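You operate a simulated robot arm through the tools that you are given. There is no shell and no other tool. Be economical: measure what you need, move in short steps, check, and stop when the job is done.

You are at the controls of a simulated robot arm. One attempt, no reset.

JOB
Put the blue lead on top of the big white bobbin. Put the small grey spool on the winder deck. Fetch the green cap bottle and stand it on top of the small orange spool. Take the small yellow weight from the grey crate top and leave it on top of the stepped plug. Take the blue ring and leave it on the right rack bottom shelf. Take the green sponge and leave it on the tall rack upper shelf. Fetch the pink end cap and set it on the large black weight on the ends bench top. Stack the tiny carton labelled "blue" from the spare bench top on top of the tiny carton that says "RED". Open the lower check drawer, take the small green block and put it inside, then shut the drawer. The order is free. Set down upright: small grey spool, green cap bottle.

It is judged by the outcome, as a careful person would: the job done as asked, and still so three seconds after it is handed in. It fails if anything else is knocked over, pushed out of place, dropped, spilled or broken. A push-on lid holds only when it is set on centred and level and pressed home; a screw cap is set on level and turned clockwise until tight.

ROBOT AND FRAMES
A 7-joint arm with a two-finger parallel gripper on a trunk, on a base that drives. Base frame: it is fixed to the floor where the robot stands at the start and does not move with it; the origin is under the middle of the robot, x ahead of it, y to its left, z up; the surface under the hand at the start is at about z = 0.76. Units: m, rad, N and s.
With the tool pointing down near the work surface it reaches from about 0.22 to 0.74 m from the robot's upright axis, wherever it stands. Its first joint turns from -2.897 to 2.897 rad. Places, roughly: big white bobbin (15x15x11 cm) [0.8, -0.4, 0.8]; blue lead (15x2x2 cm) [0.6, -0.2, 0.8]; blue ring (6x6x3 cm) [0.5, -1.4, 0.8]; green sponge (8x5x5 cm) [0.8, -1.6, 0.8]; large black weight (5x5x3 cm) [0.6, -2.2, 0.8]; lower check drawer [5.1, 2.1, 0.4]; lower check drawer inside [5.2, 2.1, 0.4]; pink end cap (3x3x3 cm) [0.6, -2.3, 0.8]; right rack bottom shelf [0.5, 2.5, 0.1]; small green block (6x4x3 cm) [9.3, -0.7, 0.8]; small grey spool (6x6x8 cm) [0.6, -0.5, 0.8]; small orange spool (6x6x8 cm) [0.4, -3.7, 0.8]; small yellow weight (4x4x2 cm) [0.5, -0.9, 0.6]; stepped plug (8x8x10 cm) [0.5, -1.1, 0.7]; tall rack upper shelf [0.5, 2, 1.2]; tiny carton [0.5, -3.5, 0.75]; winder deck (12x22 cm) [0.74, 1.14, 0.8]. Payload 1.57 kg.
The tool frame sits at the grasp point between the pads (the TCP): z along the fingers, y along the line on which they close. The tips reach 0.03 m beyond it. The gripper opens to 0.11 m. The fingers are 0.024 m wide and 0.012 m thick; the gripper's body (0.048 by 0.112 m) begins 0.078 m behind the TCP.
Orientation is told as [roll, pitch, yaw] about the base's x, y, z axes, in that order, counted from this pose: with the fingers straight down and closing along the base's y, the tool's x points along the base's -x, its y along +y and its z along -z.

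CONTROLS
- The arm moves only by the tool play_rows. Its argument "increments" is a list that holds one entry, the list of rows, each a list of 7 numbers: the shift along the base's x, y, z in m, then the turn, a rotation vector about the base's x, y, z in degrees, then the opening, from 0 (shut) to 1 (fully open). In form: [[[x, y, z, rx, ry, rz, hand], ...]]. A call has 1 to 12 rows; each row is the pose to reach, as a shift and turn from the pose commanded when the call began. A row lasts 0.2 s, in which the tool goes at most 0.05 m and 0.15 rad; a call with a longer step from one row to the next is refused whole, and so is a gripper value outside its range. A pose out of reach is approached as far as the arm can. The call stops where the force on the tool passes 40 N (or 10 N more than at its start, if that is more) or the arm is blocked; 0.2 s more then pass. Each finger travels about 0.045 m/s and halts on what it meets, pressing with about 37 N; the grip force reading is that of the motor and also rises with nothing between the fingers. The clock runs only during rows and for 0.2 s after the last one: add rows that repeat a pose to give the fingers time. It gives the time, the measured TCP pose, the force on the tool (base axes), the opening and the grip force at its end, in the units of the frame above (readings bear some noise), with the torque about the TCP (base axes, N m) and any sound that the robot's microphone picked up.
- Cameras (640 x 400 px; columns grow to the right, rows downward): "scene" is now at [-0.0072, 0.0902, 1.5413]; the picture's right is [-0.77, -0.64, 0.00], its down [-0.45, 0.54, -0.72] and it looks along [0.46, -0.55, -0.70] (base axes); focal length 275 px, centre (320, 200). "wrist" rides on the gripper at [0.07, 0.016, -0.141] in the tool frame; the picture's right is [-0.23, 0.97, 0.00], its down [-0.86, -0.20, -0.48] and it looks along [-0.47, -0.11, 0.88] (tool axes); focal length 222 px, centre (320, 200). There is no depth. A picture from a camera that has moved, and an enlarged one, comes with that camera's place and axes in the base frame and with its lens.
- snapshot(camera): a new picture of that camera. It takes no simulated time.
- raise_lower(by): slides the trunk up (or, below 0, down) by that many m; the arm and the scene camera ride with it, the base frame stays. It gives what a move gives, with no picture.
- drive_base(legs): drives the robot by 1 to 6 legs, each [ahead, turn to the left] in m and rad, along the robot's own axes; the way and the turn of a leg run together, so that a leg with both is an arc; at most 1.5 m and 3.142 rad a leg. The arm and the cameras ride along, it lands a little off, and it stops where it bumps. It gives what a move gives.
- pan_tilt(pan, tilt): turns the head with the scene camera to pan (to the left, within 2.705 rad either way) and tilt (down, from -0.506 to 1.204), counted from straight ahead of the robot. It gives what a move gives.
- inspect(camera, box): a new picture of the part [left, top, right, bottom] of that camera's present view, enlarged. It takes no simulated time.
- sign_off(): hands the job in; it is judged then, once.

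Work in short steps. Places have to be worked out from the pictures, the camera data and where the tool is seen: move nearer, look again, correct. Check each grasp and each placing, and mend what went wrong. You have 525 turns and 308 pictures in all, those below and enlarged ones among them. Open the gripper and draw the arm clear of the work before you hand the job in, unless the task says otherwise; then end with one line.

The tools are called after ">>>" by a JSON object that holds its "fn" and its "kwargs". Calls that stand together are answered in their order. play_rows: Moves the arm, as the interface text tells. Its arguments: {"type":"object","properties":{"increments":{"type":"array"}},"required":["increments"]} The other tools are called the same way: raise_lower (by) slides the trunk up or down; drive_base (legs) drives the base; pan_tilt (pan, tilt) turns the head that bears the scene camera; snapshot (camera) takes a picture; inspect (camera, box) takes an enlarged picture of a part of a camera's view; sign_off () hands the job in.

At the start:

```text
time_s: 0.0
position: [0.3716, -0.3065, 1.045]
tcp_rot: [-0.002, 0.0, -0.001]
wrist_force: [0.2, -0.2, 0.2]
ft_torque: [0.01, 0.04, 0.01]
width: 0.11
grip_force: 0.1
trunk travel left (down, up): [-0.475, 0.115]
robot x, y, heading: [-0.0018, 0.0014, -0.002]
head pan, tilt: [-0.874, 0.773]
```

scene: 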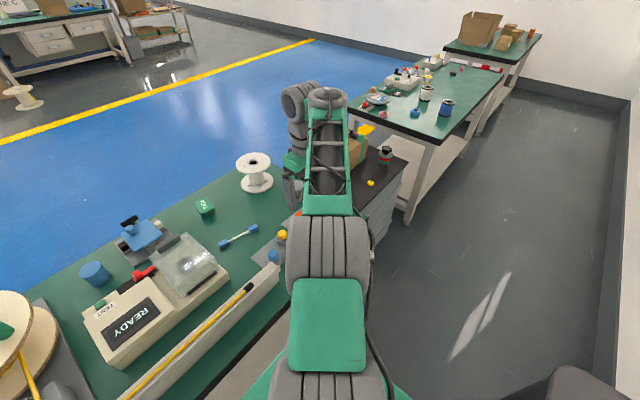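
wrist: 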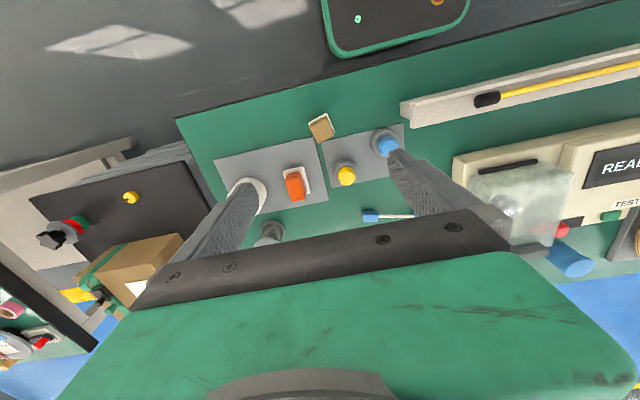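

I start by panning the head over the bench to see the first bench's items from a clearer angle.

>>> {"fn": "pan_tilt", "kwargs": {"pan": -0.3, "tilt": 0.8}}

>>> {"fn": "snapshot", "kwargs": {"camera": "scene"}}

```text
time_s: 1.0
position: [0.3719, -0.3075, 1.0444]
tcp_rot: [0.001, 0.001, 0.001]
wrist_force: [-0.5, -0.4, 0.1]
ft_torque: [-0.03, 0.03, -0.01]
width: 0.1098
grip_force: 0.1
trunk travel left (down, up): [-0.475, 0.115]
robot x, y, heading: [0.0008, -0.0007, -0.001]
head pan, tilt: [-0.3, 0.799]
```

```text
305 pictures are left
camera scene: at [0.0173, 0.129, 1.5393], right [-0.3, -0.95, 0.0], down [-0.68, 0.21, -0.7], along [0.67, -0.21, -0.72], focal length 275 px, centre (320, 200)
```

scene: 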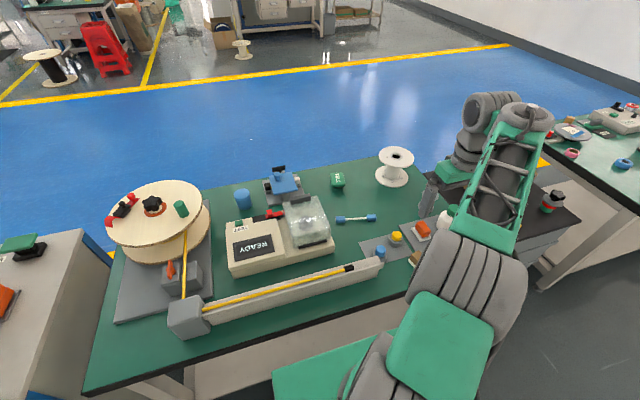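

The bench is clear now; I enlarge the lead/bobbin area and look left for the winder deck.

>>> {"fn": "inspect", "kwargs": {"camera": "scene", "box": [300, 130, 460, 290]}}

>>> {"fn": "pan_tilt", "kwargs": {"pan": 0.7, "tilt": 0.7}}

>>> {"fn": "snapshot", "kwargs": {"camera": "scene"}}

>>> {"fn": "pan_tilt", "kwargs": {"pan": 1.5, "tilt": 0.5}}

>>> {"fn": "snapshot", "kwargs": {"camera": "scene"}}

>>> {"fn": "pan_tilt", "kwargs": {"pan": -1.3, "tilt": 0.5}}

>>> {"fn": "snapshot", "kwargs": {"camera": "scene"}}

>>> {"fn": "pan_tilt", "kwargs": {"pan": 0.1, "tilt": 0.1}}

>>> {"fn": "snapshot", "kwargs": {"camera": "scene"}}

```text
2.50 times, centred on (380, 210) of scene
camera zoom: at [0.0173, 0.129, 1.5393], right [-0.3, -0.95, 0.0], down [-0.68, 0.21, -0.7], along [0.67, -0.21, -0.72], focal length 688 px, centre (170, 175)
```

zoom: 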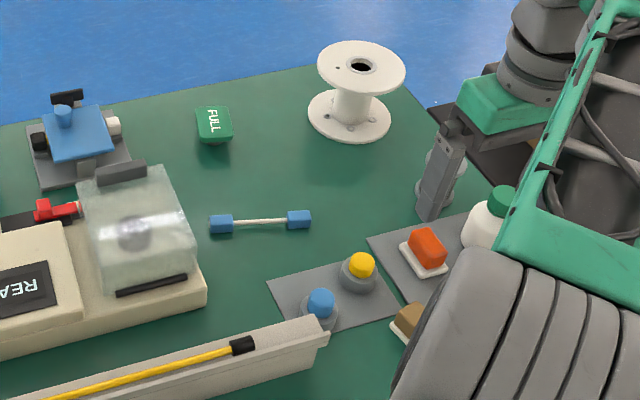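

```text
time_s: 2.2
position: [0.3711, -0.307, 1.0448]
tcp_rot: [-0.001, 0.001, -0.002]
wrist_force: [0.0, 0.1, 0.7]
ft_torque: [-0.05, 0.04, 0.04]
width: 0.1098
grip_force: 0.1
trunk travel left (down, up): [-0.475, 0.115]
robot x, y, heading: [-0.0008, 0.0005, -0.003]
head pan, tilt: [0.7, 0.7]
```

```text
303 pictures are left
camera scene: at [0.0053, 0.2076, 1.5475], right [0.64, -0.77, 0.0], down [-0.49, -0.41, -0.76], along [0.59, 0.49, -0.64], focal length 275 px, centre (320, 200)
```

scene: 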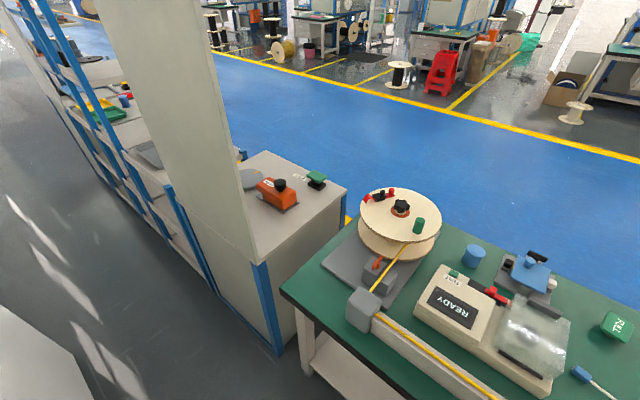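

```text
time_s: 3.4
position: [0.372, -0.3074, 1.0448]
tcp_rot: [0.001, -0.001, 0.002]
wrist_force: [0.2, -0.3, -0.5]
ft_torque: [-0.01, 0.0, 0.01]
width: 0.1099
grip_force: 0.1
trunk travel left (down, up): [-0.475, 0.115]
robot x, y, heading: [0.0023, 0.0024, -0.002]
head pan, tilt: [1.499, 0.499]
```

```text
302 pictures are left
camera scene: at [-0.0531, 0.2437, 1.5652], right [1.0, -0.07, 0.0], down [-0.03, -0.48, -0.88], along [0.06, 0.88, -0.48], focal length 275 px, centre (320, 200)
```

scene: 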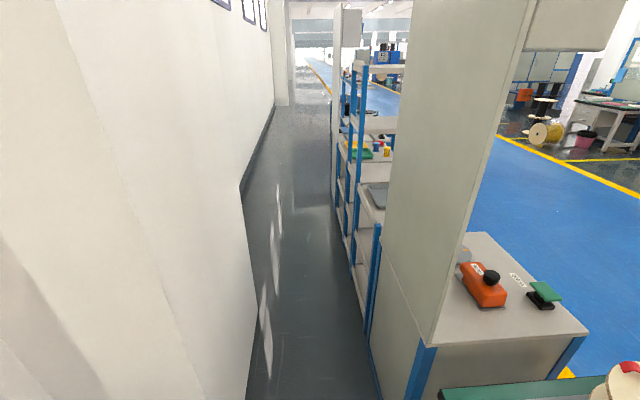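

```text
time_s: 5.8
position: [0.3724, -0.307, 1.0437]
tcp_rot: [0.0, 0.001, 0.0]
wrist_force: [-0.1, -0.2, 0.7]
ft_torque: [-0.01, 0.02, -0.02]
width: 0.1099
grip_force: 0.1
trunk travel left (down, up): [-0.475, 0.115]
robot x, y, heading: [-0.0007, 0.001, 0.0]
head pan, tilt: [-1.3, 0.499]
```

```text
301 pictures are left
camera scene: at [-0.0354, 0.0653, 1.5652], right [-0.96, -0.27, 0.0], down [-0.13, 0.46, -0.88], along [0.23, -0.85, -0.48], focal length 275 px, centre (320, 200)
```

scene: 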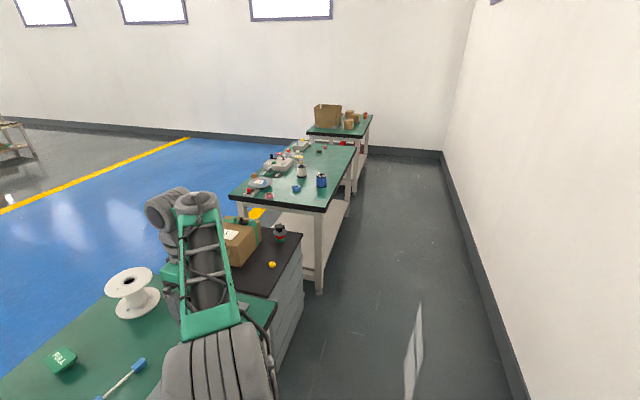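

```text
time_s: 7.4
position: [0.3722, -0.3078, 1.0439]
tcp_rot: [0.0, 0.0, 0.0]
wrist_force: [0.0, 0.4, -0.3]
ft_torque: [0.01, 0.01, -0.01]
width: 0.1101
grip_force: 0.1
trunk travel left (down, up): [-0.475, 0.115]
robot x, y, heading: [0.0006, 0.0028, 0.003]
head pan, tilt: [0.099, 0.099]
```

```text
300 pictures are left
camera scene: at [0.0319, 0.162, 1.6023], right [0.1, -1.0, 0.0], down [-0.1, -0.01, -0.99], along [0.99, 0.1, -0.1], focal length 275 px, centre (320, 200)
```

scene: 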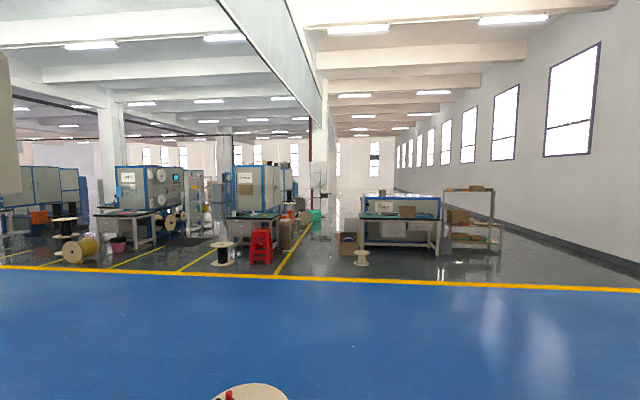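

The corridor between benches and wall lies along y, so I'll turn the robot to face -y and work to its left. First turn and drive to about y = -0.35.

>>> {"fn": "drive_base", "kwargs": {"legs": [[0, -1.571], [0.33, 0]]}}

>>> {"fn": "pan_tilt", "kwargs": {"pan": 1.5, "tilt": 0.9}}

>>> {"fn": "snapshot", "kwargs": {"camera": "scene"}}

```text
time_s: 9.7
position: [0.1079, -0.4587, 1.0441]
tcp_rot: [0.001, -0.001, -0.628]
wrist_force: [1.3, -0.7, 0.1]
ft_torque: [0.04, 0.04, 0.02]
width: 0.11
grip_force: 0.1
trunk travel left (down, up): [-0.475, 0.115]
robot x, y, heading: [-0.0126, 0.0039, -0.57]
head pan, tilt: [0.099, 0.099]
stopped in leg 1: the robot was blocked; the commanded pose is now the measured one
```

```text
time_s: 11.2
position: [0.1082, -0.4594, 1.0438]
tcp_rot: [0.0, 0.001, -0.628]
wrist_force: [-0.4, 0.2, -0.1]
ft_torque: [0.0, 0.05, 0.02]
width: 0.1101
grip_force: 0.1
trunk travel left (down, up): [-0.475, 0.115]
robot x, y, heading: [-0.0138, 0.0092, -0.568]
head pan, tilt: [1.499, 0.901]
```

```text
299 pictures are left
camera scene: at [0.0665, 0.2279, 1.5314], right [0.8, -0.6, 0.0], down [-0.47, -0.63, -0.62], along [0.37, 0.5, -0.78], focal length 275 px, centre (320, 200)
```

scene: 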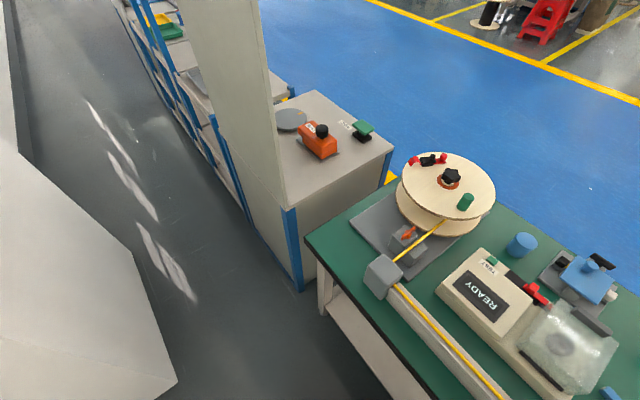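

The base caught something turning; I turn back, back off a bit from the bench and try again.

>>> {"fn": "drive_base", "kwargs": {"legs": [[0, 0.57], [-0.2, 0], [0, -1.571]]}}

>>> {"fn": "snapshot", "kwargs": {"camera": "scene"}}

```text
time_s: 18.2
position: [-0.5383, -0.3469, 1.0426]
tcp_rot: [0.0, 0.0, -1.629]
wrist_force: [0.2, 0.5, 0.0]
ft_torque: [0.03, 0.04, -0.01]
width: 0.1101
grip_force: 0.2
trunk travel left (down, up): [-0.475, 0.115]
robot x, y, heading: [-0.2102, 0.0085, -1.572]
head pan, tilt: [1.499, 0.901]
```

```text
298 pictures are left
camera scene: at [0.0192, 0.0601, 1.5314], right [-0.07, -1.0, 0.0], down [-0.78, 0.06, -0.62], along [0.62, -0.04, -0.78], focal length 275 px, centre (320, 200)
```

scene: 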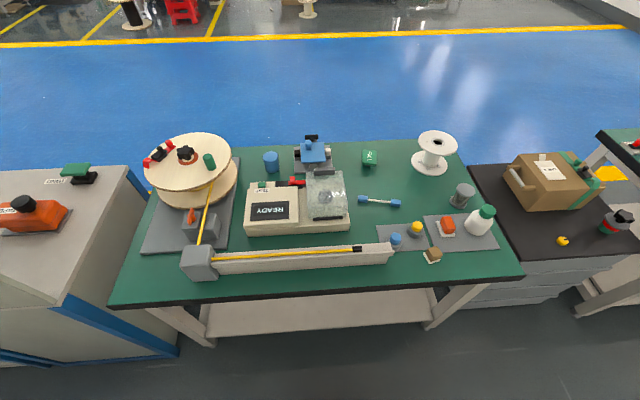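

Now everything on the first bench is visible. I drive along to y ≈ -0.38, turn to face the bench and close in carefully.

>>> {"fn": "drive_base", "kwargs": {"legs": [[0.38, 0], [0, 1.571], [0.2, 0]]}}

>>> {"fn": "drive_base", "kwargs": {"legs": [[0.06, 0]]}}

>>> {"fn": "pan_tilt", "kwargs": {"pan": 0.0, "tilt": 0.95}}

>>> {"fn": "snapshot", "kwargs": {"camera": "scene"}}

```text
time_s: 25.7
position: [0.3489, -0.6997, 1.0446]
tcp_rot: [0.0, 0.0, -0.036]
wrist_force: [0.7, 0.1, 0.6]
ft_torque: [0.01, 0.0, 0.01]
width: 0.1099
grip_force: 0.1
trunk travel left (down, up): [-0.475, 0.115]
robot x, y, heading: [-0.008, -0.3851, 0.02]
head pan, tilt: [1.499, 0.901]
```

```text
time_s: 26.7
position: [0.4093, -0.6986, 1.0442]
tcp_rot: [0.002, 0.0, -0.034]
wrist_force: [-0.3, 0.3, -0.1]
ft_torque: [0.0, 0.06, 0.02]
width: 0.1101
grip_force: 0.0
trunk travel left (down, up): [-0.475, 0.115]
robot x, y, heading: [0.0482, -0.3808, 0.023]
head pan, tilt: [1.499, 0.901]
```

```text
time_s: 28.3
position: [0.4095, -0.6989, 1.0451]
tcp_rot: [0.0, 0.002, -0.035]
wrist_force: [-0.8, -0.7, 0.1]
ft_torque: [-0.02, 0.01, 0.01]
width: 0.11
grip_force: 0.0
trunk travel left (down, up): [-0.475, 0.115]
robot x, y, heading: [0.0478, -0.3815, 0.025]
head pan, tilt: [0.0, 0.949]
```

```text
297 pictures are left
camera scene: at [0.0585, -0.2264, 1.5277], right [0.02, -1.0, 0.0], down [-0.81, -0.02, -0.58], along [0.58, 0.01, -0.81], focal length 275 px, centre (320, 200)
```

scene: 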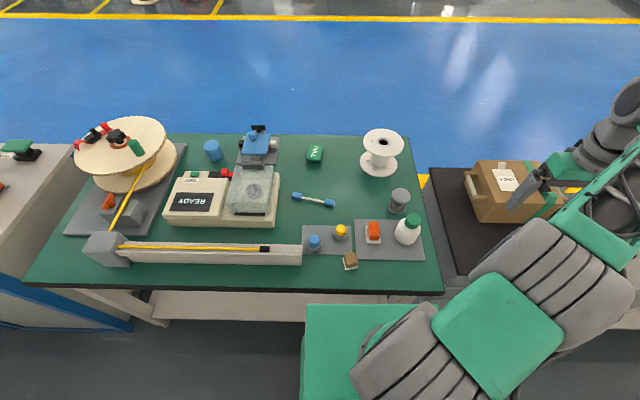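

Estimates: lead centre (0.603, -0.195) lying ~78° from x; bobbin centre (0.785, -0.437); grey spool (0.575, -0.48). I move above the lead while turning the hand so it closes across the lead.

>>> {"fn": "play_rows", "kwargs": {"increments": [[[0.016, 0.042, 0, 0, 0, 6.64, 1], [0.032, 0.084, 0, 0, 0, 13.3, 1], [0.048, 0.126, 0, 0, 0, 19.9, 1], [0.064, 0.168, 0, 0, 0, 26.6, 1], [0.08, 0.21, 0, 0, 0, 33.2, 1], [0.097, 0.252, 0, 0, 0, 39.8, 1], [0.113, 0.294, 0, 0, 0, 46.5, 1], [0.129, 0.336, 0, 0, 0, 53.1, 1], [0.145, 0.378, 0, 0, 0, 59.8, 1], [0.161, 0.42, 0, 0, 0, 66.4, 1], [0.177, 0.462, 0, 0, 0, 73, 1], [0.1935, 0.504, 0, 0, 0, 79.7, 1]]]}}

>>> {"fn": "snapshot", "kwargs": {"camera": "wrist"}}

>>> {"fn": "snapshot", "kwargs": {"camera": "scene"}}

```text
time_s: 30.9
position: [0.6032, -0.1917, 1.0453]
tcp_rot: [0.001, 0.001, 1.359]
wrist_force: [-0.5, 0.7, -0.1]
ft_torque: [0.0, 0.04, 0.01]
width: 0.1098
grip_force: 0.1
trunk travel left (down, up): [-0.475, 0.115]
robot x, y, heading: [0.0465, -0.3775, 0.023]
head pan, tilt: [0.0, 0.949]
```

```text
296 pictures are left
camera wrist: at [0.5728, -0.2565, 1.1864], right [-0.9, 0.43, 0.0], down [0.38, 0.79, 0.48], along [0.2, 0.43, -0.88], focal length 222 px, centre (320, 200)
```

wrist: 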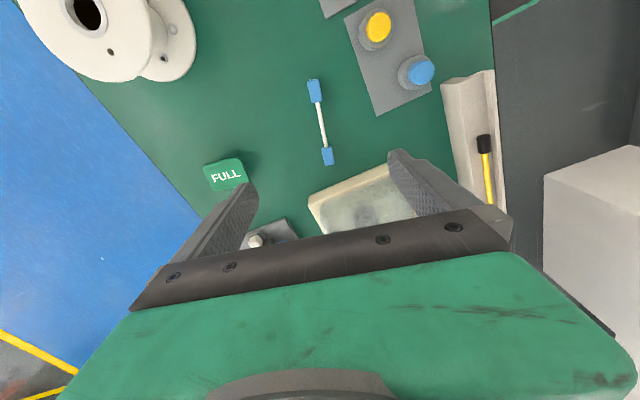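

```text
295 pictures are left
camera scene: at [0.0588, -0.2259, 1.5276], right [0.02, -1.0, 0.0], down [-0.81, -0.02, -0.58], along [0.58, 0.01, -0.81], focal length 275 px, centre (320, 200)
```

scene: 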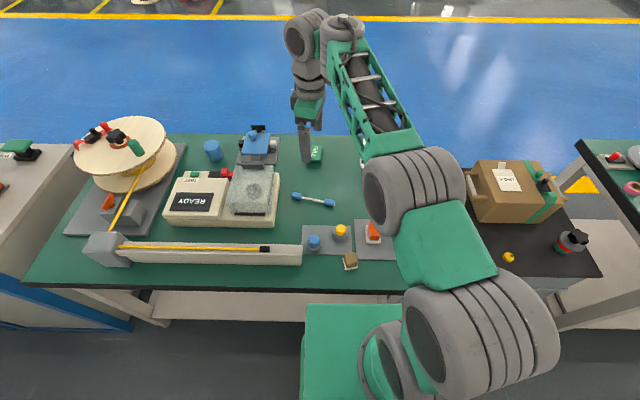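

The wrist view agrees: lead centre ≈ (0.599, -0.191). I descend, checking just above.

>>> {"fn": "play_rows", "kwargs": {"increments": [[[-0.003, 0, -0.045, 0, 0, 0, 0.6], [-0.003, 0, -0.09, 0, 0, 0, 0.5], [-0.003, 0, -0.135, 0, 0, 0, 0.5], [-0.003, 0, -0.18, 0, 0, 0, 0.5], [-0.003, 0, -0.21, 0, 0, 0, 0.5], [-0.003, 0, -0.21, 0, 0, 0, 0.5]]]}}

>>> {"fn": "snapshot", "kwargs": {"camera": "wrist"}}

```text
time_s: 32.3
position: [0.5975, -0.193, 0.8323]
tcp_rot: [0.0, -0.001, 1.357]
wrist_force: [-0.2, -0.5, -0.5]
ft_torque: [-0.01, 0.02, 0.03]
width: 0.0551
grip_force: 0.1
trunk travel left (down, up): [-0.475, 0.115]
robot x, y, heading: [0.0489, -0.3798, 0.026]
head pan, tilt: [0.0, 0.949]
```

```text
294 pictures are left
camera wrist: at [0.5677, -0.2581, 0.9736], right [-0.9, 0.43, 0.0], down [0.38, 0.79, 0.48], along [0.21, 0.43, -0.88], focal length 222 px, centre (320, 200)
```

wrist: 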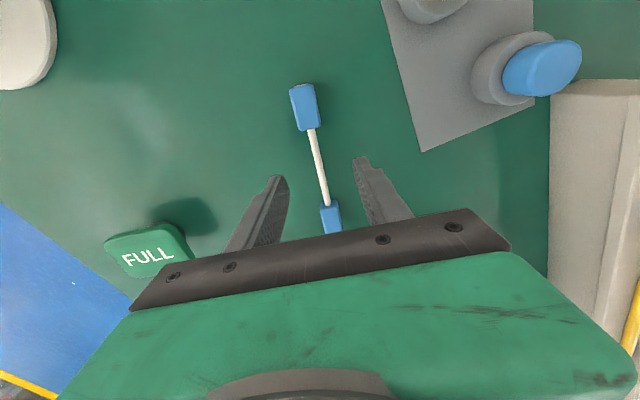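

Fingers straddle the wire. I lower to 0.793 and close.

>>> {"fn": "play_rows", "kwargs": {"increments": [[[0.0, 0.001, -0.03, 0, 0, 0, 0.5], [0, 0.001, -0.039, 0, 0, 0, 0.5], [0, 0.001, -0.039, 0, 0, 0, 0.0], [0, 0.001, -0.039, 0, 0, 0, 0.0], [0, 0.001, -0.039, 0, 0, 0, 0.0], [0, 0.001, -0.039, 0, 0, 0, 0.0], [0, 0.001, -0.039, 0, 0, 0, 0.0]]]}}

>>> {"fn": "play_rows", "kwargs": {"increments": [[[0, 0, 0.05, 0, 0, 0, 0], [0, 0, 0.1, 0, 0, 0, 0], [0, 0, 0.15, 0, 0, 0, 0], [0, 0, 0.18, 0, 0, 0, 0]]]}}

>>> {"fn": "snapshot", "kwargs": {"camera": "wrist"}}

```text
time_s: 33.9
position: [0.5991, -0.1918, 0.7943]
tcp_rot: [0.002, 0.001, 1.356]
wrist_force: [-0.1, -0.2, -0.5]
ft_torque: [-0.01, -0.01, 0.01]
width: 0.0057
grip_force: 26.1
trunk travel left (down, up): [-0.475, 0.115]
robot x, y, heading: [0.0501, -0.3786, 0.025]
head pan, tilt: [0.0, 0.949]
```

```text
time_s: 34.9
position: [0.5983, -0.1946, 0.9749]
tcp_rot: [0.0, 0.0, 1.357]
wrist_force: [0.6, -0.4, 0.1]
ft_torque: [0.01, 0.0, 0.02]
width: 0.0057
grip_force: 25.7
trunk travel left (down, up): [-0.475, 0.115]
robot x, y, heading: [0.0472, -0.3815, 0.027]
head pan, tilt: [0.0, 0.949]
```

```text
293 pictures are left
camera wrist: at [0.5681, -0.26, 1.1164], right [-0.9, 0.43, 0.0], down [0.38, 0.79, 0.48], along [0.2, 0.43, -0.88], focal length 222 px, centre (320, 200)
```

wrist: 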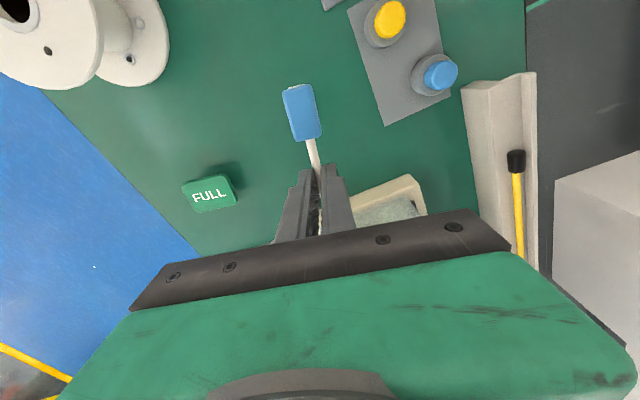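

The lead is held (5.7 mm). I carry it above the bobbin.

>>> {"fn": "play_rows", "kwargs": {"increments": [[[0.027, -0.035, 0, 0, 0, 0, 0], [0.054, -0.069, 0, 0, 0, 0, 0], [0.081, -0.104, 0, 0, 0, 0, 0], [0.108, -0.138, 0, 0, 0, 0, 0], [0.135, -0.173, 0, 0, 0, 0, 0], [0.162, -0.207, 0, 0, 0, 0, 0], [0.188, -0.242, 0, 0, 0, 0, 0], [0.188, -0.242, 0, 0, 0, 0, 0]]]}}

>>> {"fn": "snapshot", "kwargs": {"camera": "wrist"}}

>>> {"fn": "snapshot", "kwargs": {"camera": "scene"}}

```text
time_s: 36.7
position: [0.7781, -0.437, 0.9742]
tcp_rot: [-0.002, -0.001, 1.355]
wrist_force: [0.1, 0.3, -0.4]
ft_torque: [-0.02, -0.06, 0.02]
width: 0.0055
grip_force: 25.4
out of reach, approached as far as the arm can: row 7, 8
trunk travel left (down, up): [-0.475, 0.115]
robot x, y, heading: [0.0467, -0.3788, 0.02]
head pan, tilt: [0.0, 0.949]
```

```text
292 pictures are left
camera wrist: at [0.7474, -0.501, 1.1169], right [-0.9, 0.43, 0.0], down [0.38, 0.79, 0.48], along [0.21, 0.43, -0.88], focal length 222 px, centre (320, 200)
```

wrist: 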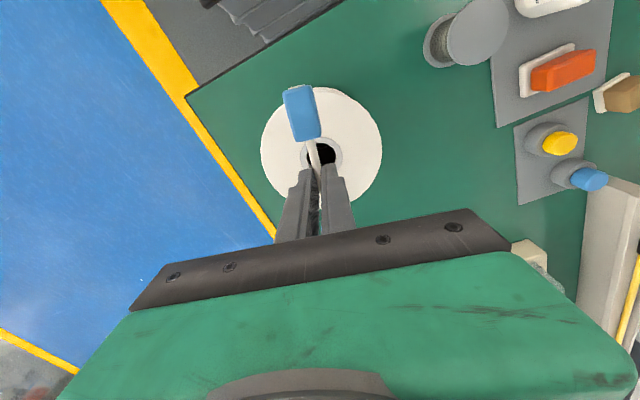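

```text
291 pictures are left
camera scene: at [0.0563, -0.2265, 1.5278], right [0.02, -1.0, 0.0], down [-0.81, -0.02, -0.58], along [0.58, 0.01, -0.81], focal length 275 px, centre (320, 200)
```

scene: 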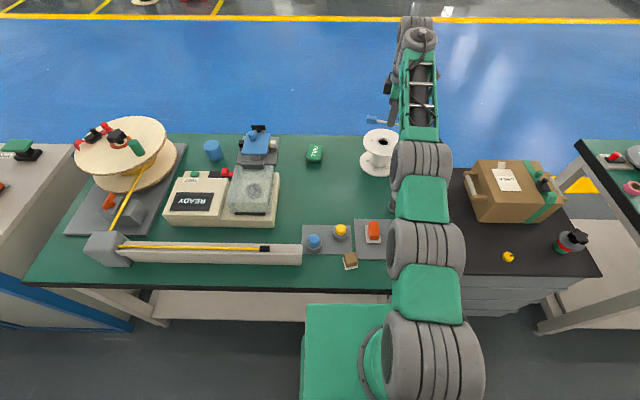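

The bobbin centre computes to (0.778, -0.436), right below the hand. I lower gently to about 0.906.

>>> {"fn": "play_rows", "kwargs": {"increments": [[[0, 0, -0.03, 0, 0, 0, 0], [0, 0, -0.055, 0, 0, 0, 0], [0, 0, -0.063, 0, 0, 0, 0], [0, 0, -0.066, 0, 0, 0, 0]]]}}

>>> {"fn": "snapshot", "kwargs": {"camera": "wrist"}}

```text
time_s: 37.7
position: [0.7809, -0.437, 0.9085]
tcp_rot: [0.001, -0.001, 1.357]
wrist_force: [-0.5, -0.5, -0.6]
ft_torque: [0.02, 0.0, 0.0]
width: 0.0058
grip_force: 25.4
trunk travel left (down, up): [-0.475, 0.115]
robot x, y, heading: [0.0503, -0.3821, 0.012]
head pan, tilt: [0.0, 0.949]
```

```text
290 pictures are left
camera wrist: at [0.7502, -0.5018, 1.0499], right [-0.9, 0.43, 0.0], down [0.38, 0.79, 0.48], along [0.2, 0.43, -0.88], focal length 222 px, centre (320, 200)
```

wrist: 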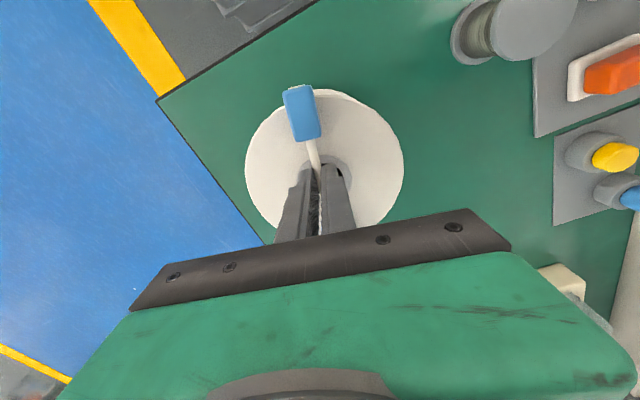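

The lead is slightly toward -y relative to the flange; I shift 6 mm, lower to contact and release.

>>> {"fn": "play_rows", "kwargs": {"increments": [[[0, 0.006, 0, 0, 0, 0, 0], [0, 0.006, -0.004, 0, 0, 0, 0], [0, 0.006, -0.004, 0, 0, 0, 0.08], [0, 0.006, -0.004, 0, 0, 0, 0.2], [0, 0.006, -0.004, 0, 0, 0, 0.3], [0, 0.006, -0.004, 0, 0, 0, 0.3], [0, 0.006, 0.04, 0, 0, 0, 0.3], [0, 0.006, 0.09, 0, 0, 0, 0.3]]]}}

>>> {"fn": "snapshot", "kwargs": {"camera": "wrist"}}

```text
time_s: 39.5
position: [0.7763, -0.4304, 0.9873]
tcp_rot: [0.004, 0.001, 1.356]
wrist_force: [-0.1, 0.2, -0.4]
ft_torque: [0.01, -0.01, -0.02]
width: 0.0329
grip_force: 0.1
out of reach, approached as far as the arm can: row 8
trunk travel left (down, up): [-0.475, 0.115]
robot x, y, heading: [0.0494, -0.3795, 0.021]
head pan, tilt: [0.0, 0.949]
```

```text
289 pictures are left
camera wrist: at [0.7466, -0.4943, 1.1287], right [-0.9, 0.43, 0.0], down [0.38, 0.79, 0.48], along [0.2, 0.43, -0.88], focal length 222 px, centre (320, 200)
```

wrist: 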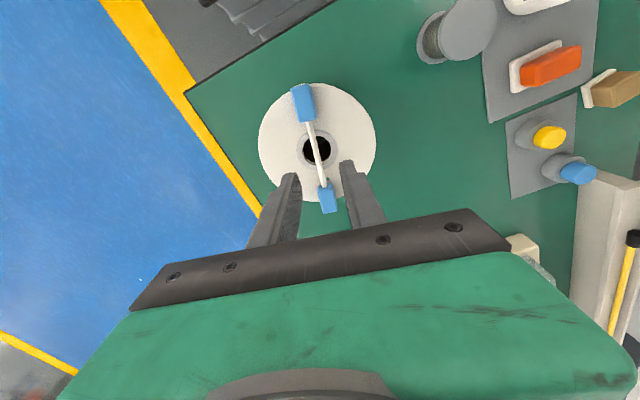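

Lead rests across the bobbin, centred. Next the grey spool at ≈ (0.585, -0.47): I move above it, turning the hand back to close along y.

>>> {"fn": "play_rows", "kwargs": {"increments": [[[-0.019, -0.004, 0.0, 0, 0, -7.8, 0.4], [-0.038, -0.008, 0.0, 0, 0, -15.6, 0.5], [-0.057, -0.012, 0, 0, 0, -23.4, 0.6], [-0.076, -0.016, 0, 0, 0, -31.2, 0.8], [-0.095, -0.02, 0, 0, 0, -39, 1], [-0.114, -0.024, 0, 0, 0, -46.8, 1], [-0.133, -0.028, 0, 0, 0, -54.6, 1], [-0.152, -0.032, 0, 0, 0, -62.4, 1], [-0.171, -0.036, 0, 0, 0, -70.2, 1], [-0.19, -0.04, 0, 0, 0, -77.7, 1]]]}}

>>> {"fn": "snapshot", "kwargs": {"camera": "wrist"}}

>>> {"fn": "snapshot", "kwargs": {"camera": "scene"}}

```text
time_s: 40.5
position: [0.784, -0.4521, 0.8999]
tcp_rot: [-0.004, -0.004, 0.839]
wrist_force: [3.0, -2.6, 21.0]
ft_torque: [0.74, 0.95, 0.3]
width: 0.1006
grip_force: 0.1
out of reach, approached as far as the arm can: row 2, 3
trunk travel left (down, up): [-0.475, 0.115]
robot x, y, heading: [0.0484, -0.3823, 0.024]
head pan, tilt: [0.0, 0.949]
stopped in row 5: the force on the tool passed its limit at 202 N (the readings are from after the stop); the commanded pose is now the measured one
```

```text
288 pictures are left
camera wrist: at [0.7252, -0.4928, 1.0409], right [-0.57, 0.82, 0.0], down [0.72, 0.5, 0.48], along [0.4, 0.27, -0.88], focal length 222 px, centre (320, 200)
```

wrist: 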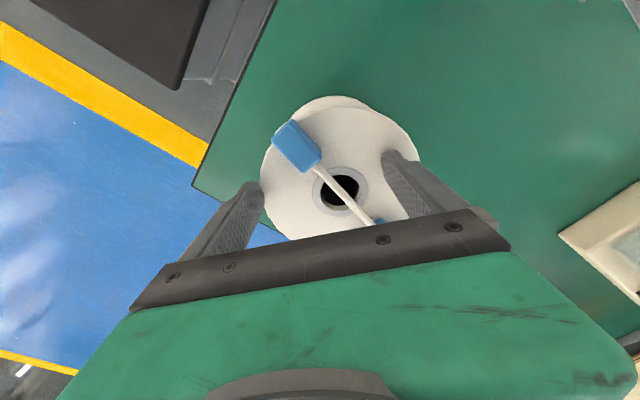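

```text
287 pictures are left
camera scene: at [0.0592, -0.2265, 1.528], right [0.02, -1.0, 0.0], down [-0.81, -0.02, -0.58], along [0.58, 0.01, -0.81], focal length 275 px, centre (320, 200)
```

scene: 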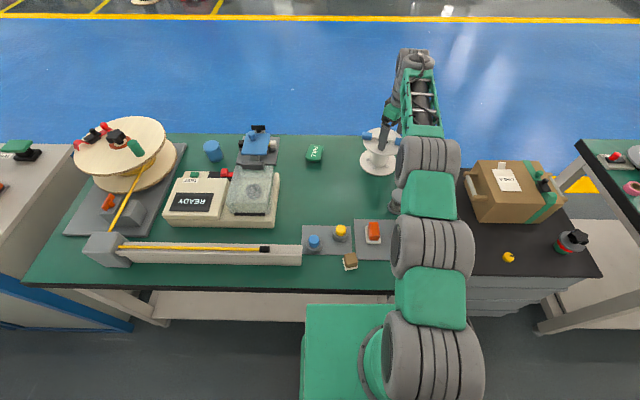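

The out-of-reach pose made the arm dip and press on the bobbin. I lift straight up while easing back toward the robot, staying in reach.

>>> {"fn": "play_rows", "kwargs": {"increments": [[[-0.004, 0, 0.015, 0, 0, 0, 0.91], [-0.01, 0, 0.035, 0, 0, 0, 0.91], [-0.025, 0, 0.06, 0, 0, 0, 0.91], [-0.05, 0, 0.075, 0, 0, 0, 0.91], [-0.09, 0, 0.085, 0, 0, 0, 0.91]]]}}

>>> {"fn": "snapshot", "kwargs": {"camera": "wrist"}}

>>> {"fn": "inspect", "kwargs": {"camera": "scene", "box": [340, 110, 440, 210]}}

```text
time_s: 41.8
position: [0.6936, -0.4518, 0.9811]
tcp_rot: [0.003, -0.001, 0.838]
wrist_force: [0.6, 0.1, -0.5]
ft_torque: [0.0, -0.01, 0.01]
width: 0.1001
grip_force: 0.1
trunk travel left (down, up): [-0.475, 0.115]
robot x, y, heading: [0.0498, -0.3805, 0.022]
head pan, tilt: [0.0, 0.949]
```

```text
286 pictures are left
camera wrist: at [0.6358, -0.4925, 1.1219], right [-0.57, 0.82, 0.0], down [0.72, 0.5, 0.48], along [0.39, 0.27, -0.88], focal length 222 px, centre (320, 200)
```

wrist: 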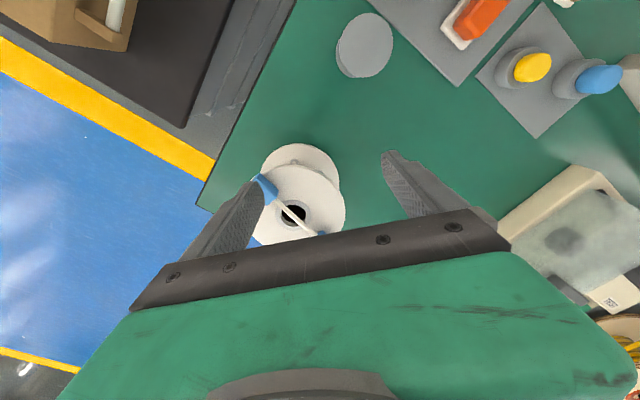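

```text
4.00 times, centred on (390, 160) of scene
camera zoom: at [0.0585, -0.2263, 1.5277], right [0.02, -1.0, 0.0], down [-0.81, -0.02, -0.58], along [0.58, 0.01, -0.81], focal length 1101 px, centre (40, 360)
```

zoom: 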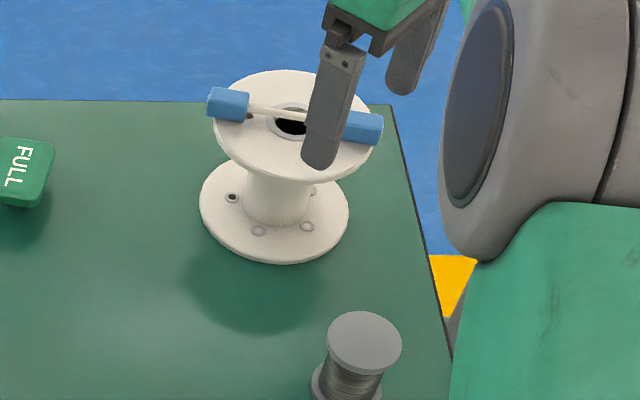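

Bobbin and lead are fine. Now above the spool at (0.584, -0.471) with yaw 0, partly descending.

>>> {"fn": "play_rows", "kwargs": {"increments": [[[-0.018, -0.003, 0, 0, 0, -8, 1], [-0.036, -0.006, 0, 0, 0, -16, 1], [-0.054, -0.009, 0, 0, 0, -24, 1], [-0.072, -0.012, 0, 0, 0, -32, 1], [-0.09, -0.015, 0, 0, 0, -40, 1], [-0.11, -0.019, 0, 0, 0, -48, 1], [-0.11, -0.019, -0.04, 0, 0, -48, 1], [-0.11, -0.019, -0.07, 0, 0, -48, 1]]]}}

>>> {"fn": "snapshot", "kwargs": {"camera": "wrist"}}

```text
time_s: 43.5
position: [0.5815, -0.4725, 0.9117]
tcp_rot: [0.003, 0.004, 0.001]
wrist_force: [-0.3, 0.4, 0.6]
ft_torque: [0.03, 0.03, 0.02]
width: 0.1101
grip_force: 0.1
trunk travel left (down, up): [-0.475, 0.115]
robot x, y, heading: [0.0497, -0.3805, 0.022]
head pan, tilt: [0.0, 0.949]
```

```text
284 pictures are left
camera wrist: at [0.5124, -0.4557, 1.0528], right [0.23, 0.97, 0.0], down [0.86, -0.2, 0.48], along [0.46, -0.11, -0.88], focal length 222 px, centre (320, 200)
```

wrist: 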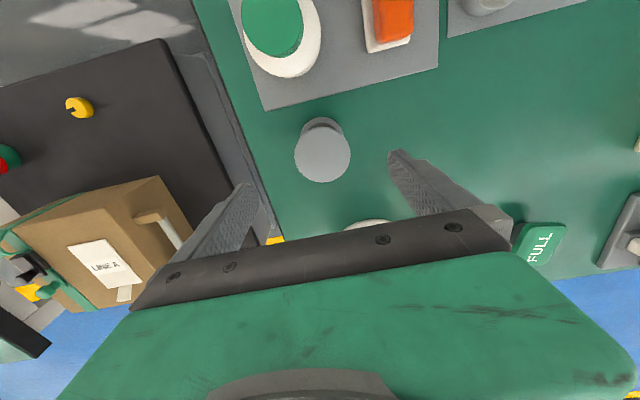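

Spool centre reads ≈ (0.577, -0.470). I adjust slightly, descend to 0.796 and close.

>>> {"fn": "play_rows", "kwargs": {"increments": [[[-0.004, 0.002, -0.04, 0, 0, 0, 1], [-0.004, 0.002, -0.08, 0, 0, 0, 1], [-0.004, 0.002, -0.116, 0, 0, 0, 1], [-0.004, 0.002, -0.116, 0, 0, 0, 0.8], [-0.004, 0.002, -0.116, 0, 0, 0, 0.6], [-0.004, 0.002, -0.116, 0, 0, 0, 0.4], [-0.004, 0.002, -0.116, 0, 0, 0, 0.4], [-0.004, 0.002, -0.116, 0, 0, 0, 0.4]]]}}

>>> {"fn": "snapshot", "kwargs": {"camera": "wrist"}}

```text
time_s: 45.4
position: [0.5761, -0.4695, 0.7942]
tcp_rot: [0.005, 0.003, 0.001]
wrist_force: [0.9, 1.3, 0.3]
ft_torque: [0.0, -0.01, -0.01]
width: 0.0567
grip_force: 28.6
trunk travel left (down, up): [-0.475, 0.115]
robot x, y, heading: [0.0517, -0.3814, 0.023]
head pan, tilt: [0.0, 0.949]
```

```text
283 pictures are left
camera wrist: at [0.5076, -0.4536, 0.9358], right [0.23, 0.97, 0.0], down [0.86, -0.2, 0.48], along [0.47, -0.11, -0.88], focal length 222 px, centre (320, 200)
```

wrist: 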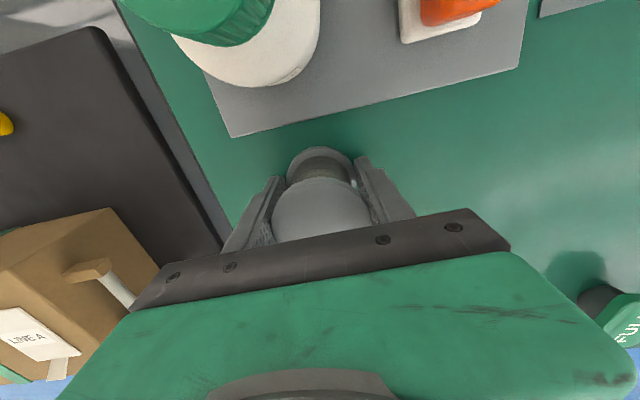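

The spool is gripped (5.7 cm). I lift it, draw it in toward the robot, and then look for the route to the aisle, since the winder deck is screened from this corridor by a panel.

>>> {"fn": "play_rows", "kwargs": {"increments": [[[0, 0, 0.05, 0, 0, 0, 0.4], [0, 0, 0.1, 0, 0, 0, 0.4], [0, 0, 0.15, 0, 0, 0, 0.4], [0, 0, 0.2, 0, 0, 0, 0.4], [-0.05, 0, 0.23, 0, 0, 0, 0.4], [-0.1, 0, 0.25, 0, 0, 0, 0.4], [-0.15, 0, 0.25, 0, 0, 0, 0.4], [-0.18, 0, 0.25, 0, 0, 0, 0.4]]]}}

>>> {"fn": "drive_base", "kwargs": {"legs": [[-0.28, 0]]}}

>>> {"fn": "pan_tilt", "kwargs": {"pan": -1.5, "tilt": 0.35}}

>>> {"fn": "snapshot", "kwargs": {"camera": "scene"}}

>>> {"fn": "pan_tilt", "kwargs": {"pan": 1.6, "tilt": 0.2}}

>>> {"fn": "snapshot", "kwargs": {"camera": "scene"}}

```text
refused: row 5 steps farther than a row can; nothing moved
```

```text
time_s: 47.3
position: [0.2971, -0.4738, 0.7943]
tcp_rot: [0.004, 0.002, 0.004]
wrist_force: [-0.7, 0.3, -1.0]
ft_torque: [0.01, 0.02, 0.03]
width: 0.0441
grip_force: 0.0
trunk travel left (down, up): [-0.475, 0.115]
robot x, y, heading: [-0.2319, -0.3858, 0.032]
head pan, tilt: [0.0, 0.949]
```

```text
time_s: 48.9
position: [0.2966, -0.4731, 0.7941]
tcp_rot: [0.004, 0.001, 0.003]
wrist_force: [0.1, 0.2, -0.6]
ft_torque: [-0.01, -0.03, 0.01]
width: 0.0441
grip_force: 0.0
trunk travel left (down, up): [-0.475, 0.115]
robot x, y, heading: [-0.227, -0.3864, 0.029]
head pan, tilt: [-1.499, 0.351]
```

```text
282 pictures are left
camera scene: at [-0.2853, -0.3281, 1.5789], right [-1.0, -0.1, 0.0], down [-0.03, 0.34, -0.94], along [0.09, -0.93, -0.34], focal length 275 px, centre (320, 200)
```

scene: 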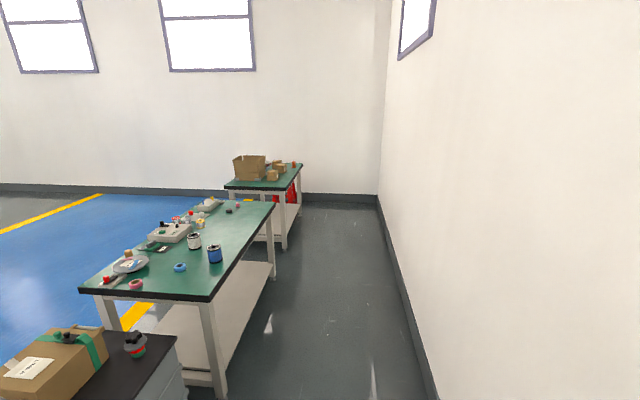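

```text
time_s: 51.6
position: [0.2969, -0.4739, 0.7947]
tcp_rot: [0.004, 0.001, 0.005]
wrist_force: [-0.4, -0.4, -0.1]
ft_torque: [-0.02, -0.03, -0.01]
width: 0.0441
grip_force: 0.0
trunk travel left (down, up): [-0.475, 0.115]
robot x, y, heading: [-0.2286, -0.3859, 0.029]
head pan, tilt: [1.6, 0.201]
```

```text
281 pictures are left
camera scene: at [-0.2998, -0.1424, 1.5929], right [1.0, 0.06, 0.0], down [0.01, -0.2, -0.98], along [-0.06, 0.98, -0.2], focal length 275 px, centre (320, 200)
```

scene: 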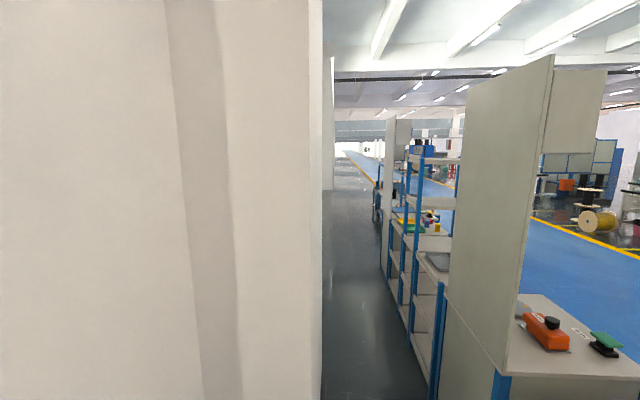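

My arm rows were refused and the base moved with the hand still down: the spool slipped out. I must look at what happened before anything else.

>>> {"fn": "pan_tilt", "kwargs": {"pan": -0.15, "tilt": 0.75}}

>>> {"fn": "snapshot", "kwargs": {"camera": "scene"}}

>>> {"fn": "snapshot", "kwargs": {"camera": "wrist"}}

```text
time_s: 53.4
position: [0.2978, -0.4738, 0.7941]
tcp_rot: [0.002, 0.002, 0.005]
wrist_force: [-0.5, 0.1, -0.2]
ft_torque: [0.02, 0.01, -0.01]
width: 0.0438
grip_force: 0.1
trunk travel left (down, up): [-0.475, 0.115]
robot x, y, heading: [-0.2271, -0.3891, 0.028]
head pan, tilt: [-0.15, 0.75]
```

```text
280 pictures are left
camera scene: at [-0.2123, -0.2455, 1.5433], right [-0.12, -0.99, 0.0], down [-0.68, 0.08, -0.73], along [0.73, -0.09, -0.68], focal length 275 px, centre (320, 200)
```

scene: 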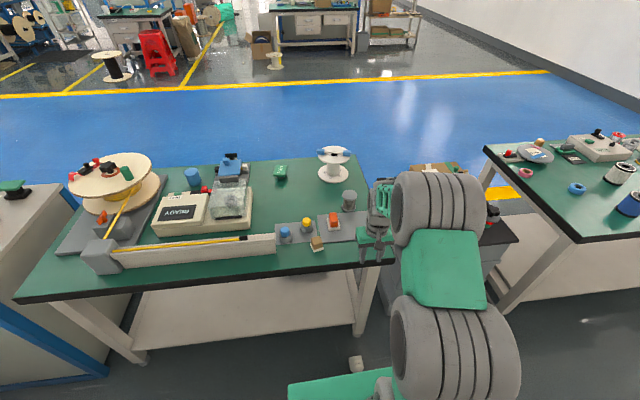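

```text
279 pictures are left
camera wrist: at [0.2277, -0.459, 0.9357], right [0.22, 0.98, 0.0], down [0.86, -0.2, 0.48], along [0.46, -0.1, -0.88], focal length 222 px, centre (320, 200)
```

wrist: 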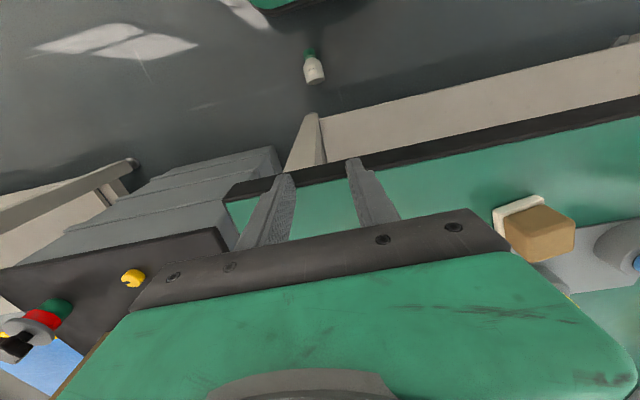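

The spool stands about where it was, but the white bottle was swept to the floor. I raise the arm and inspect the bottle and the bench.

>>> {"fn": "play_rows", "kwargs": {"increments": [[[0, 0, 0.05, 0, 0, 0, 0.4], [0, 0, 0.1, 0, 0, 0, 0.4], [0, 0, 0.15, 0, 0, 0, 0.4], [0, 0, 0.2, 0, 0, 0, 0.4], [-0.0, 0, 0.24, 0, 0, 0, 0.4]]]}}

>>> {"fn": "inspect", "kwargs": {"camera": "wrist", "box": [240, 20, 400, 120]}}

>>> {"fn": "inspect", "kwargs": {"camera": "scene", "box": [260, 130, 440, 280]}}

>>> {"fn": "inspect", "kwargs": {"camera": "scene", "box": [320, 320, 400, 400]}}

```text
time_s: 54.5
position: [0.2972, -0.4755, 1.0366]
tcp_rot: [0.004, 0.002, 0.004]
wrist_force: [-0.4, 0.4, 0.9]
ft_torque: [0.01, 0.02, 0.01]
width: 0.0439
grip_force: 0.0
trunk travel left (down, up): [-0.475, 0.115]
robot x, y, heading: [-0.2293, -0.3856, 0.03]
head pan, tilt: [-0.15, 0.75]
```

```text
4.00 times, centred on (320, 70) of wrist
camera zoom: at [0.2288, -0.4603, 1.1784], right [0.22, 0.97, 0.0], down [0.86, -0.2, 0.48], along [0.46, -0.1, -0.88], focal length 888 px, centre (320, 720)
```

zoom: 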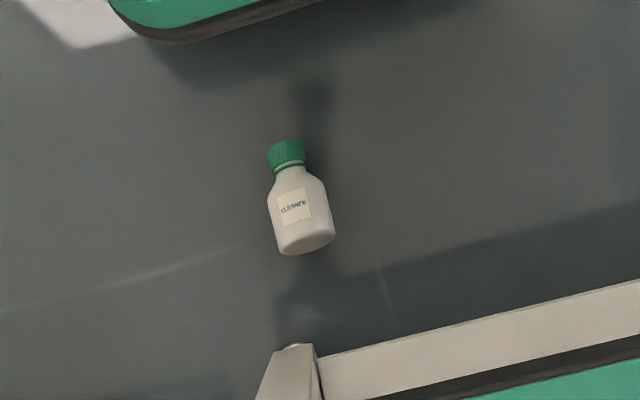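

```text
2.67 times, centred on (350, 205) of scene
camera zoom: at [-0.2126, -0.2455, 1.5432], right [-0.12, -0.99, 0.0], down [-0.68, 0.08, -0.73], along [0.73, -0.09, -0.68], focal length 734 px, centre (240, 187)
```

zoom: 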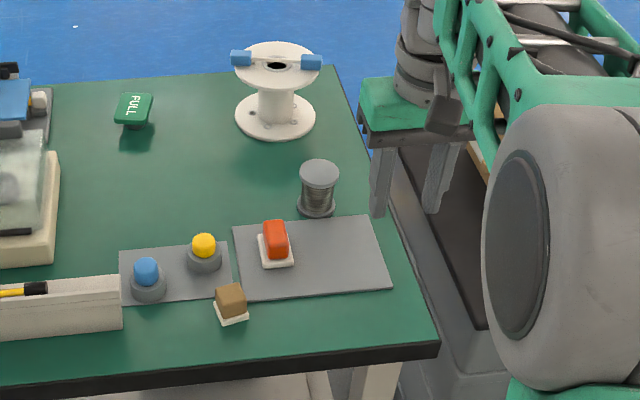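

```text
5.00 times, centred on (360, 360) of scene
camera zoom: at [-0.2126, -0.2455, 1.5432], right [-0.12, -0.99, 0.0], down [-0.68, 0.08, -0.73], along [0.73, -0.09, -0.68], focal length 1376 px, centre (120, -600)
```

zoom: 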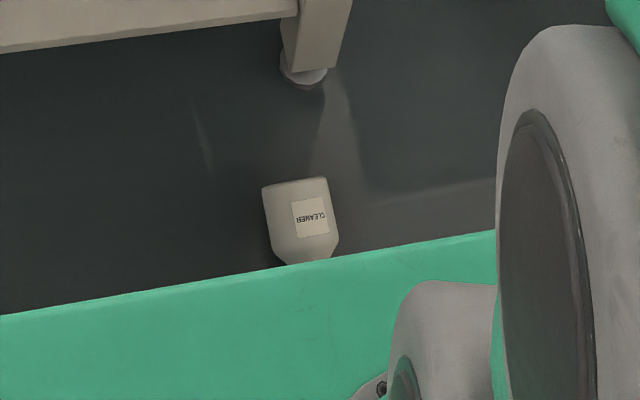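

The bottle ("CLEANER", green cap) lies on the floor along x at ≈ (0.18, -0.467), cap toward the robot. To stand it upright I'd need the hand flipped 180° about its axis, so I test that yaw in free air after backing off a little.

>>> {"fn": "drive_base", "kwargs": {"legs": [[-0.1, 0]]}}

>>> {"fn": "play_rows", "kwargs": {"increments": [[[0, 0, 0, 0, 0, 8, 0.4], [0, 0, 0, 0, 0, 16, 0.6], [0, 0, 0, 0, 0, 24, 0.8], [0, 0, 0, 0, 0, 32, 1], [0, 0, 0, 0, 0, 40, 1], [0, 0, 0, 0, 0, 48, 1], [0, 0, 0, 0, 0, 56, 1], [0, 0, 0, 0, 0, 64, 1], [0, 0, 0, 0, 0, 72, 1], [0, 0, 0, 0, 0, 80, 1], [0, 0, 0, 0, 0, 88, 1], [0, 0, 0, 0, 0, 96, 1]]]}}

>>> {"fn": "play_rows", "kwargs": {"increments": [[[0, 0, 0, 0, 0, 8, 1], [0, 0, 0, 0, 0, 16, 1], [0, 0, 0, 0, 0, 24, 1], [0, 0, 0, 0, 0, 32, 1], [0, 0, 0, 0, 0, 40, 1], [0, 0, 0, 0, 0, 48, 1], [0, 0, 0, 0, 0, 56, 1], [0, 0, 0, 0, 0, 64, 1], [0, 0, 0, 0, 0, 72, 1], [0, 0, 0, 0, 0, 80, 1], [0, 0, 0, 0, 0, 84, 1]]]}}

```text
time_s: 55.7
position: [0.1977, -0.4783, 1.0365]
tcp_rot: [0.003, 0.001, 0.004]
wrist_force: [-0.2, 0.7, -0.4]
ft_torque: [0.02, -0.02, 0.01]
width: 0.0441
grip_force: 0.1
trunk travel left (down, up): [-0.475, 0.115]
robot x, y, heading: [-0.3294, -0.3889, 0.022]
head pan, tilt: [-0.15, 0.75]
```

```text
time_s: 58.3
position: [0.1975, -0.4789, 1.0374]
tcp_rot: [0.002, 0.001, 1.681]
wrist_force: [0.5, -0.3, 0.0]
ft_torque: [0.02, -0.03, -0.02]
width: 0.1099
grip_force: 0.1
trunk travel left (down, up): [-0.475, 0.115]
robot x, y, heading: [-0.332, -0.389, 0.022]
head pan, tilt: [-0.15, 0.75]
```

```text
time_s: 60.7
position: [0.1973, -0.4792, 1.0366]
tcp_rot: [0.003, 0.002, -3.137]
wrist_force: [-0.6, 0.2, 0.2]
ft_torque: [0.03, -0.02, -0.03]
width: 0.11
grip_force: 0.0
out of reach, approached as far as the arm can: row 9, 10
trunk travel left (down, up): [-0.475, 0.115]
robot x, y, heading: [-0.3301, -0.3875, 0.027]
head pan, tilt: [-0.15, 0.75]
```

The flip works. I pull the hand back to x ≈ 0.12 so the wrist camera clears the bench edge, then lower the trunk.

>>> {"fn": "play_rows", "kwargs": {"increments": [[[-0.04, 0.005, 0, 0, 0, 0, 1], [-0.08, 0.01, 0, 0, 0, 0, 1], [-0.08, 0.01, 0, 0, 0, 0, 1]]]}}

>>> {"fn": "raise_lower", "kwargs": {"by": -0.25}}

>>> {"fn": "snapshot", "kwargs": {"camera": "wrist"}}

>>> {"fn": "snapshot", "kwargs": {"camera": "scene"}}

```text
time_s: 61.5
position: [0.117, -0.4683, 1.0377]
tcp_rot: [0.004, 0.003, -3.139]
wrist_force: [-0.3, 1.0, -0.3]
ft_torque: [0.0, 0.05, 0.0]
width: 0.1101
grip_force: 0.1
trunk travel left (down, up): [-0.475, 0.115]
robot x, y, heading: [-0.3324, -0.3901, 0.027]
head pan, tilt: [-0.15, 0.75]
```

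```text
time_s: 64.1
position: [0.117, -0.4682, 0.7871]
tcp_rot: [0.006, 0.003, -3.139]
wrist_force: [-1.0, 0.4, 0.1]
ft_torque: [0.01, 0.0, 0.0]
width: 0.1103
grip_force: 0.0
trunk travel left (down, up): [-0.225, 0.365]
robot x, y, heading: [-0.3279, -0.3864, 0.025]
head pan, tilt: [-0.15, 0.75]
```

```text
275 pictures are left
camera wrist: at [0.1866, -0.4849, 0.9286], right [-0.22, -0.97, 0.0], down [-0.86, 0.2, 0.48], along [-0.46, 0.1, -0.88], focal length 222 px, centre (320, 200)
```

wrist: 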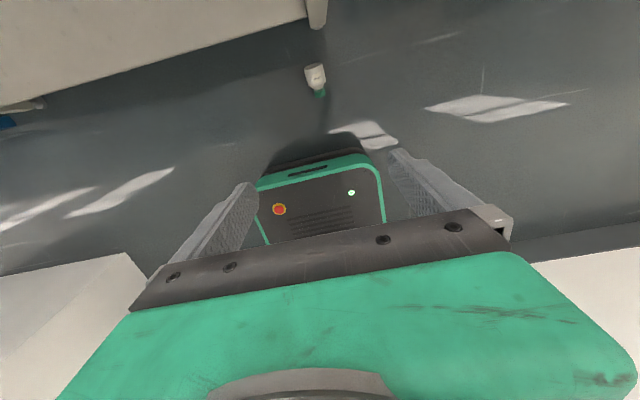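

```text
274 pictures are left
camera scene: at [-0.3123, -0.2483, 1.2933], right [-0.12, -0.99, 0.0], down [-0.68, 0.08, -0.73], along [0.73, -0.09, -0.68], focal length 275 px, centre (320, 200)
```

scene: 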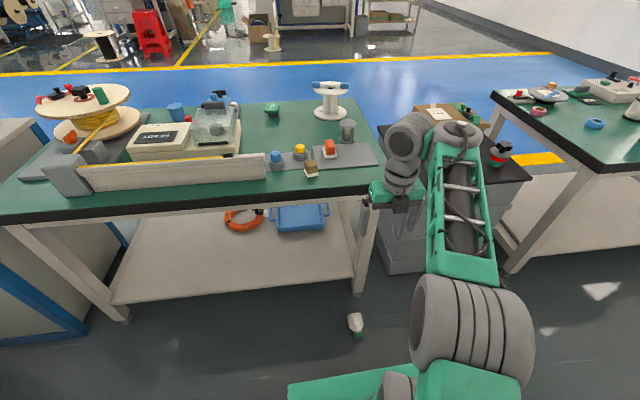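

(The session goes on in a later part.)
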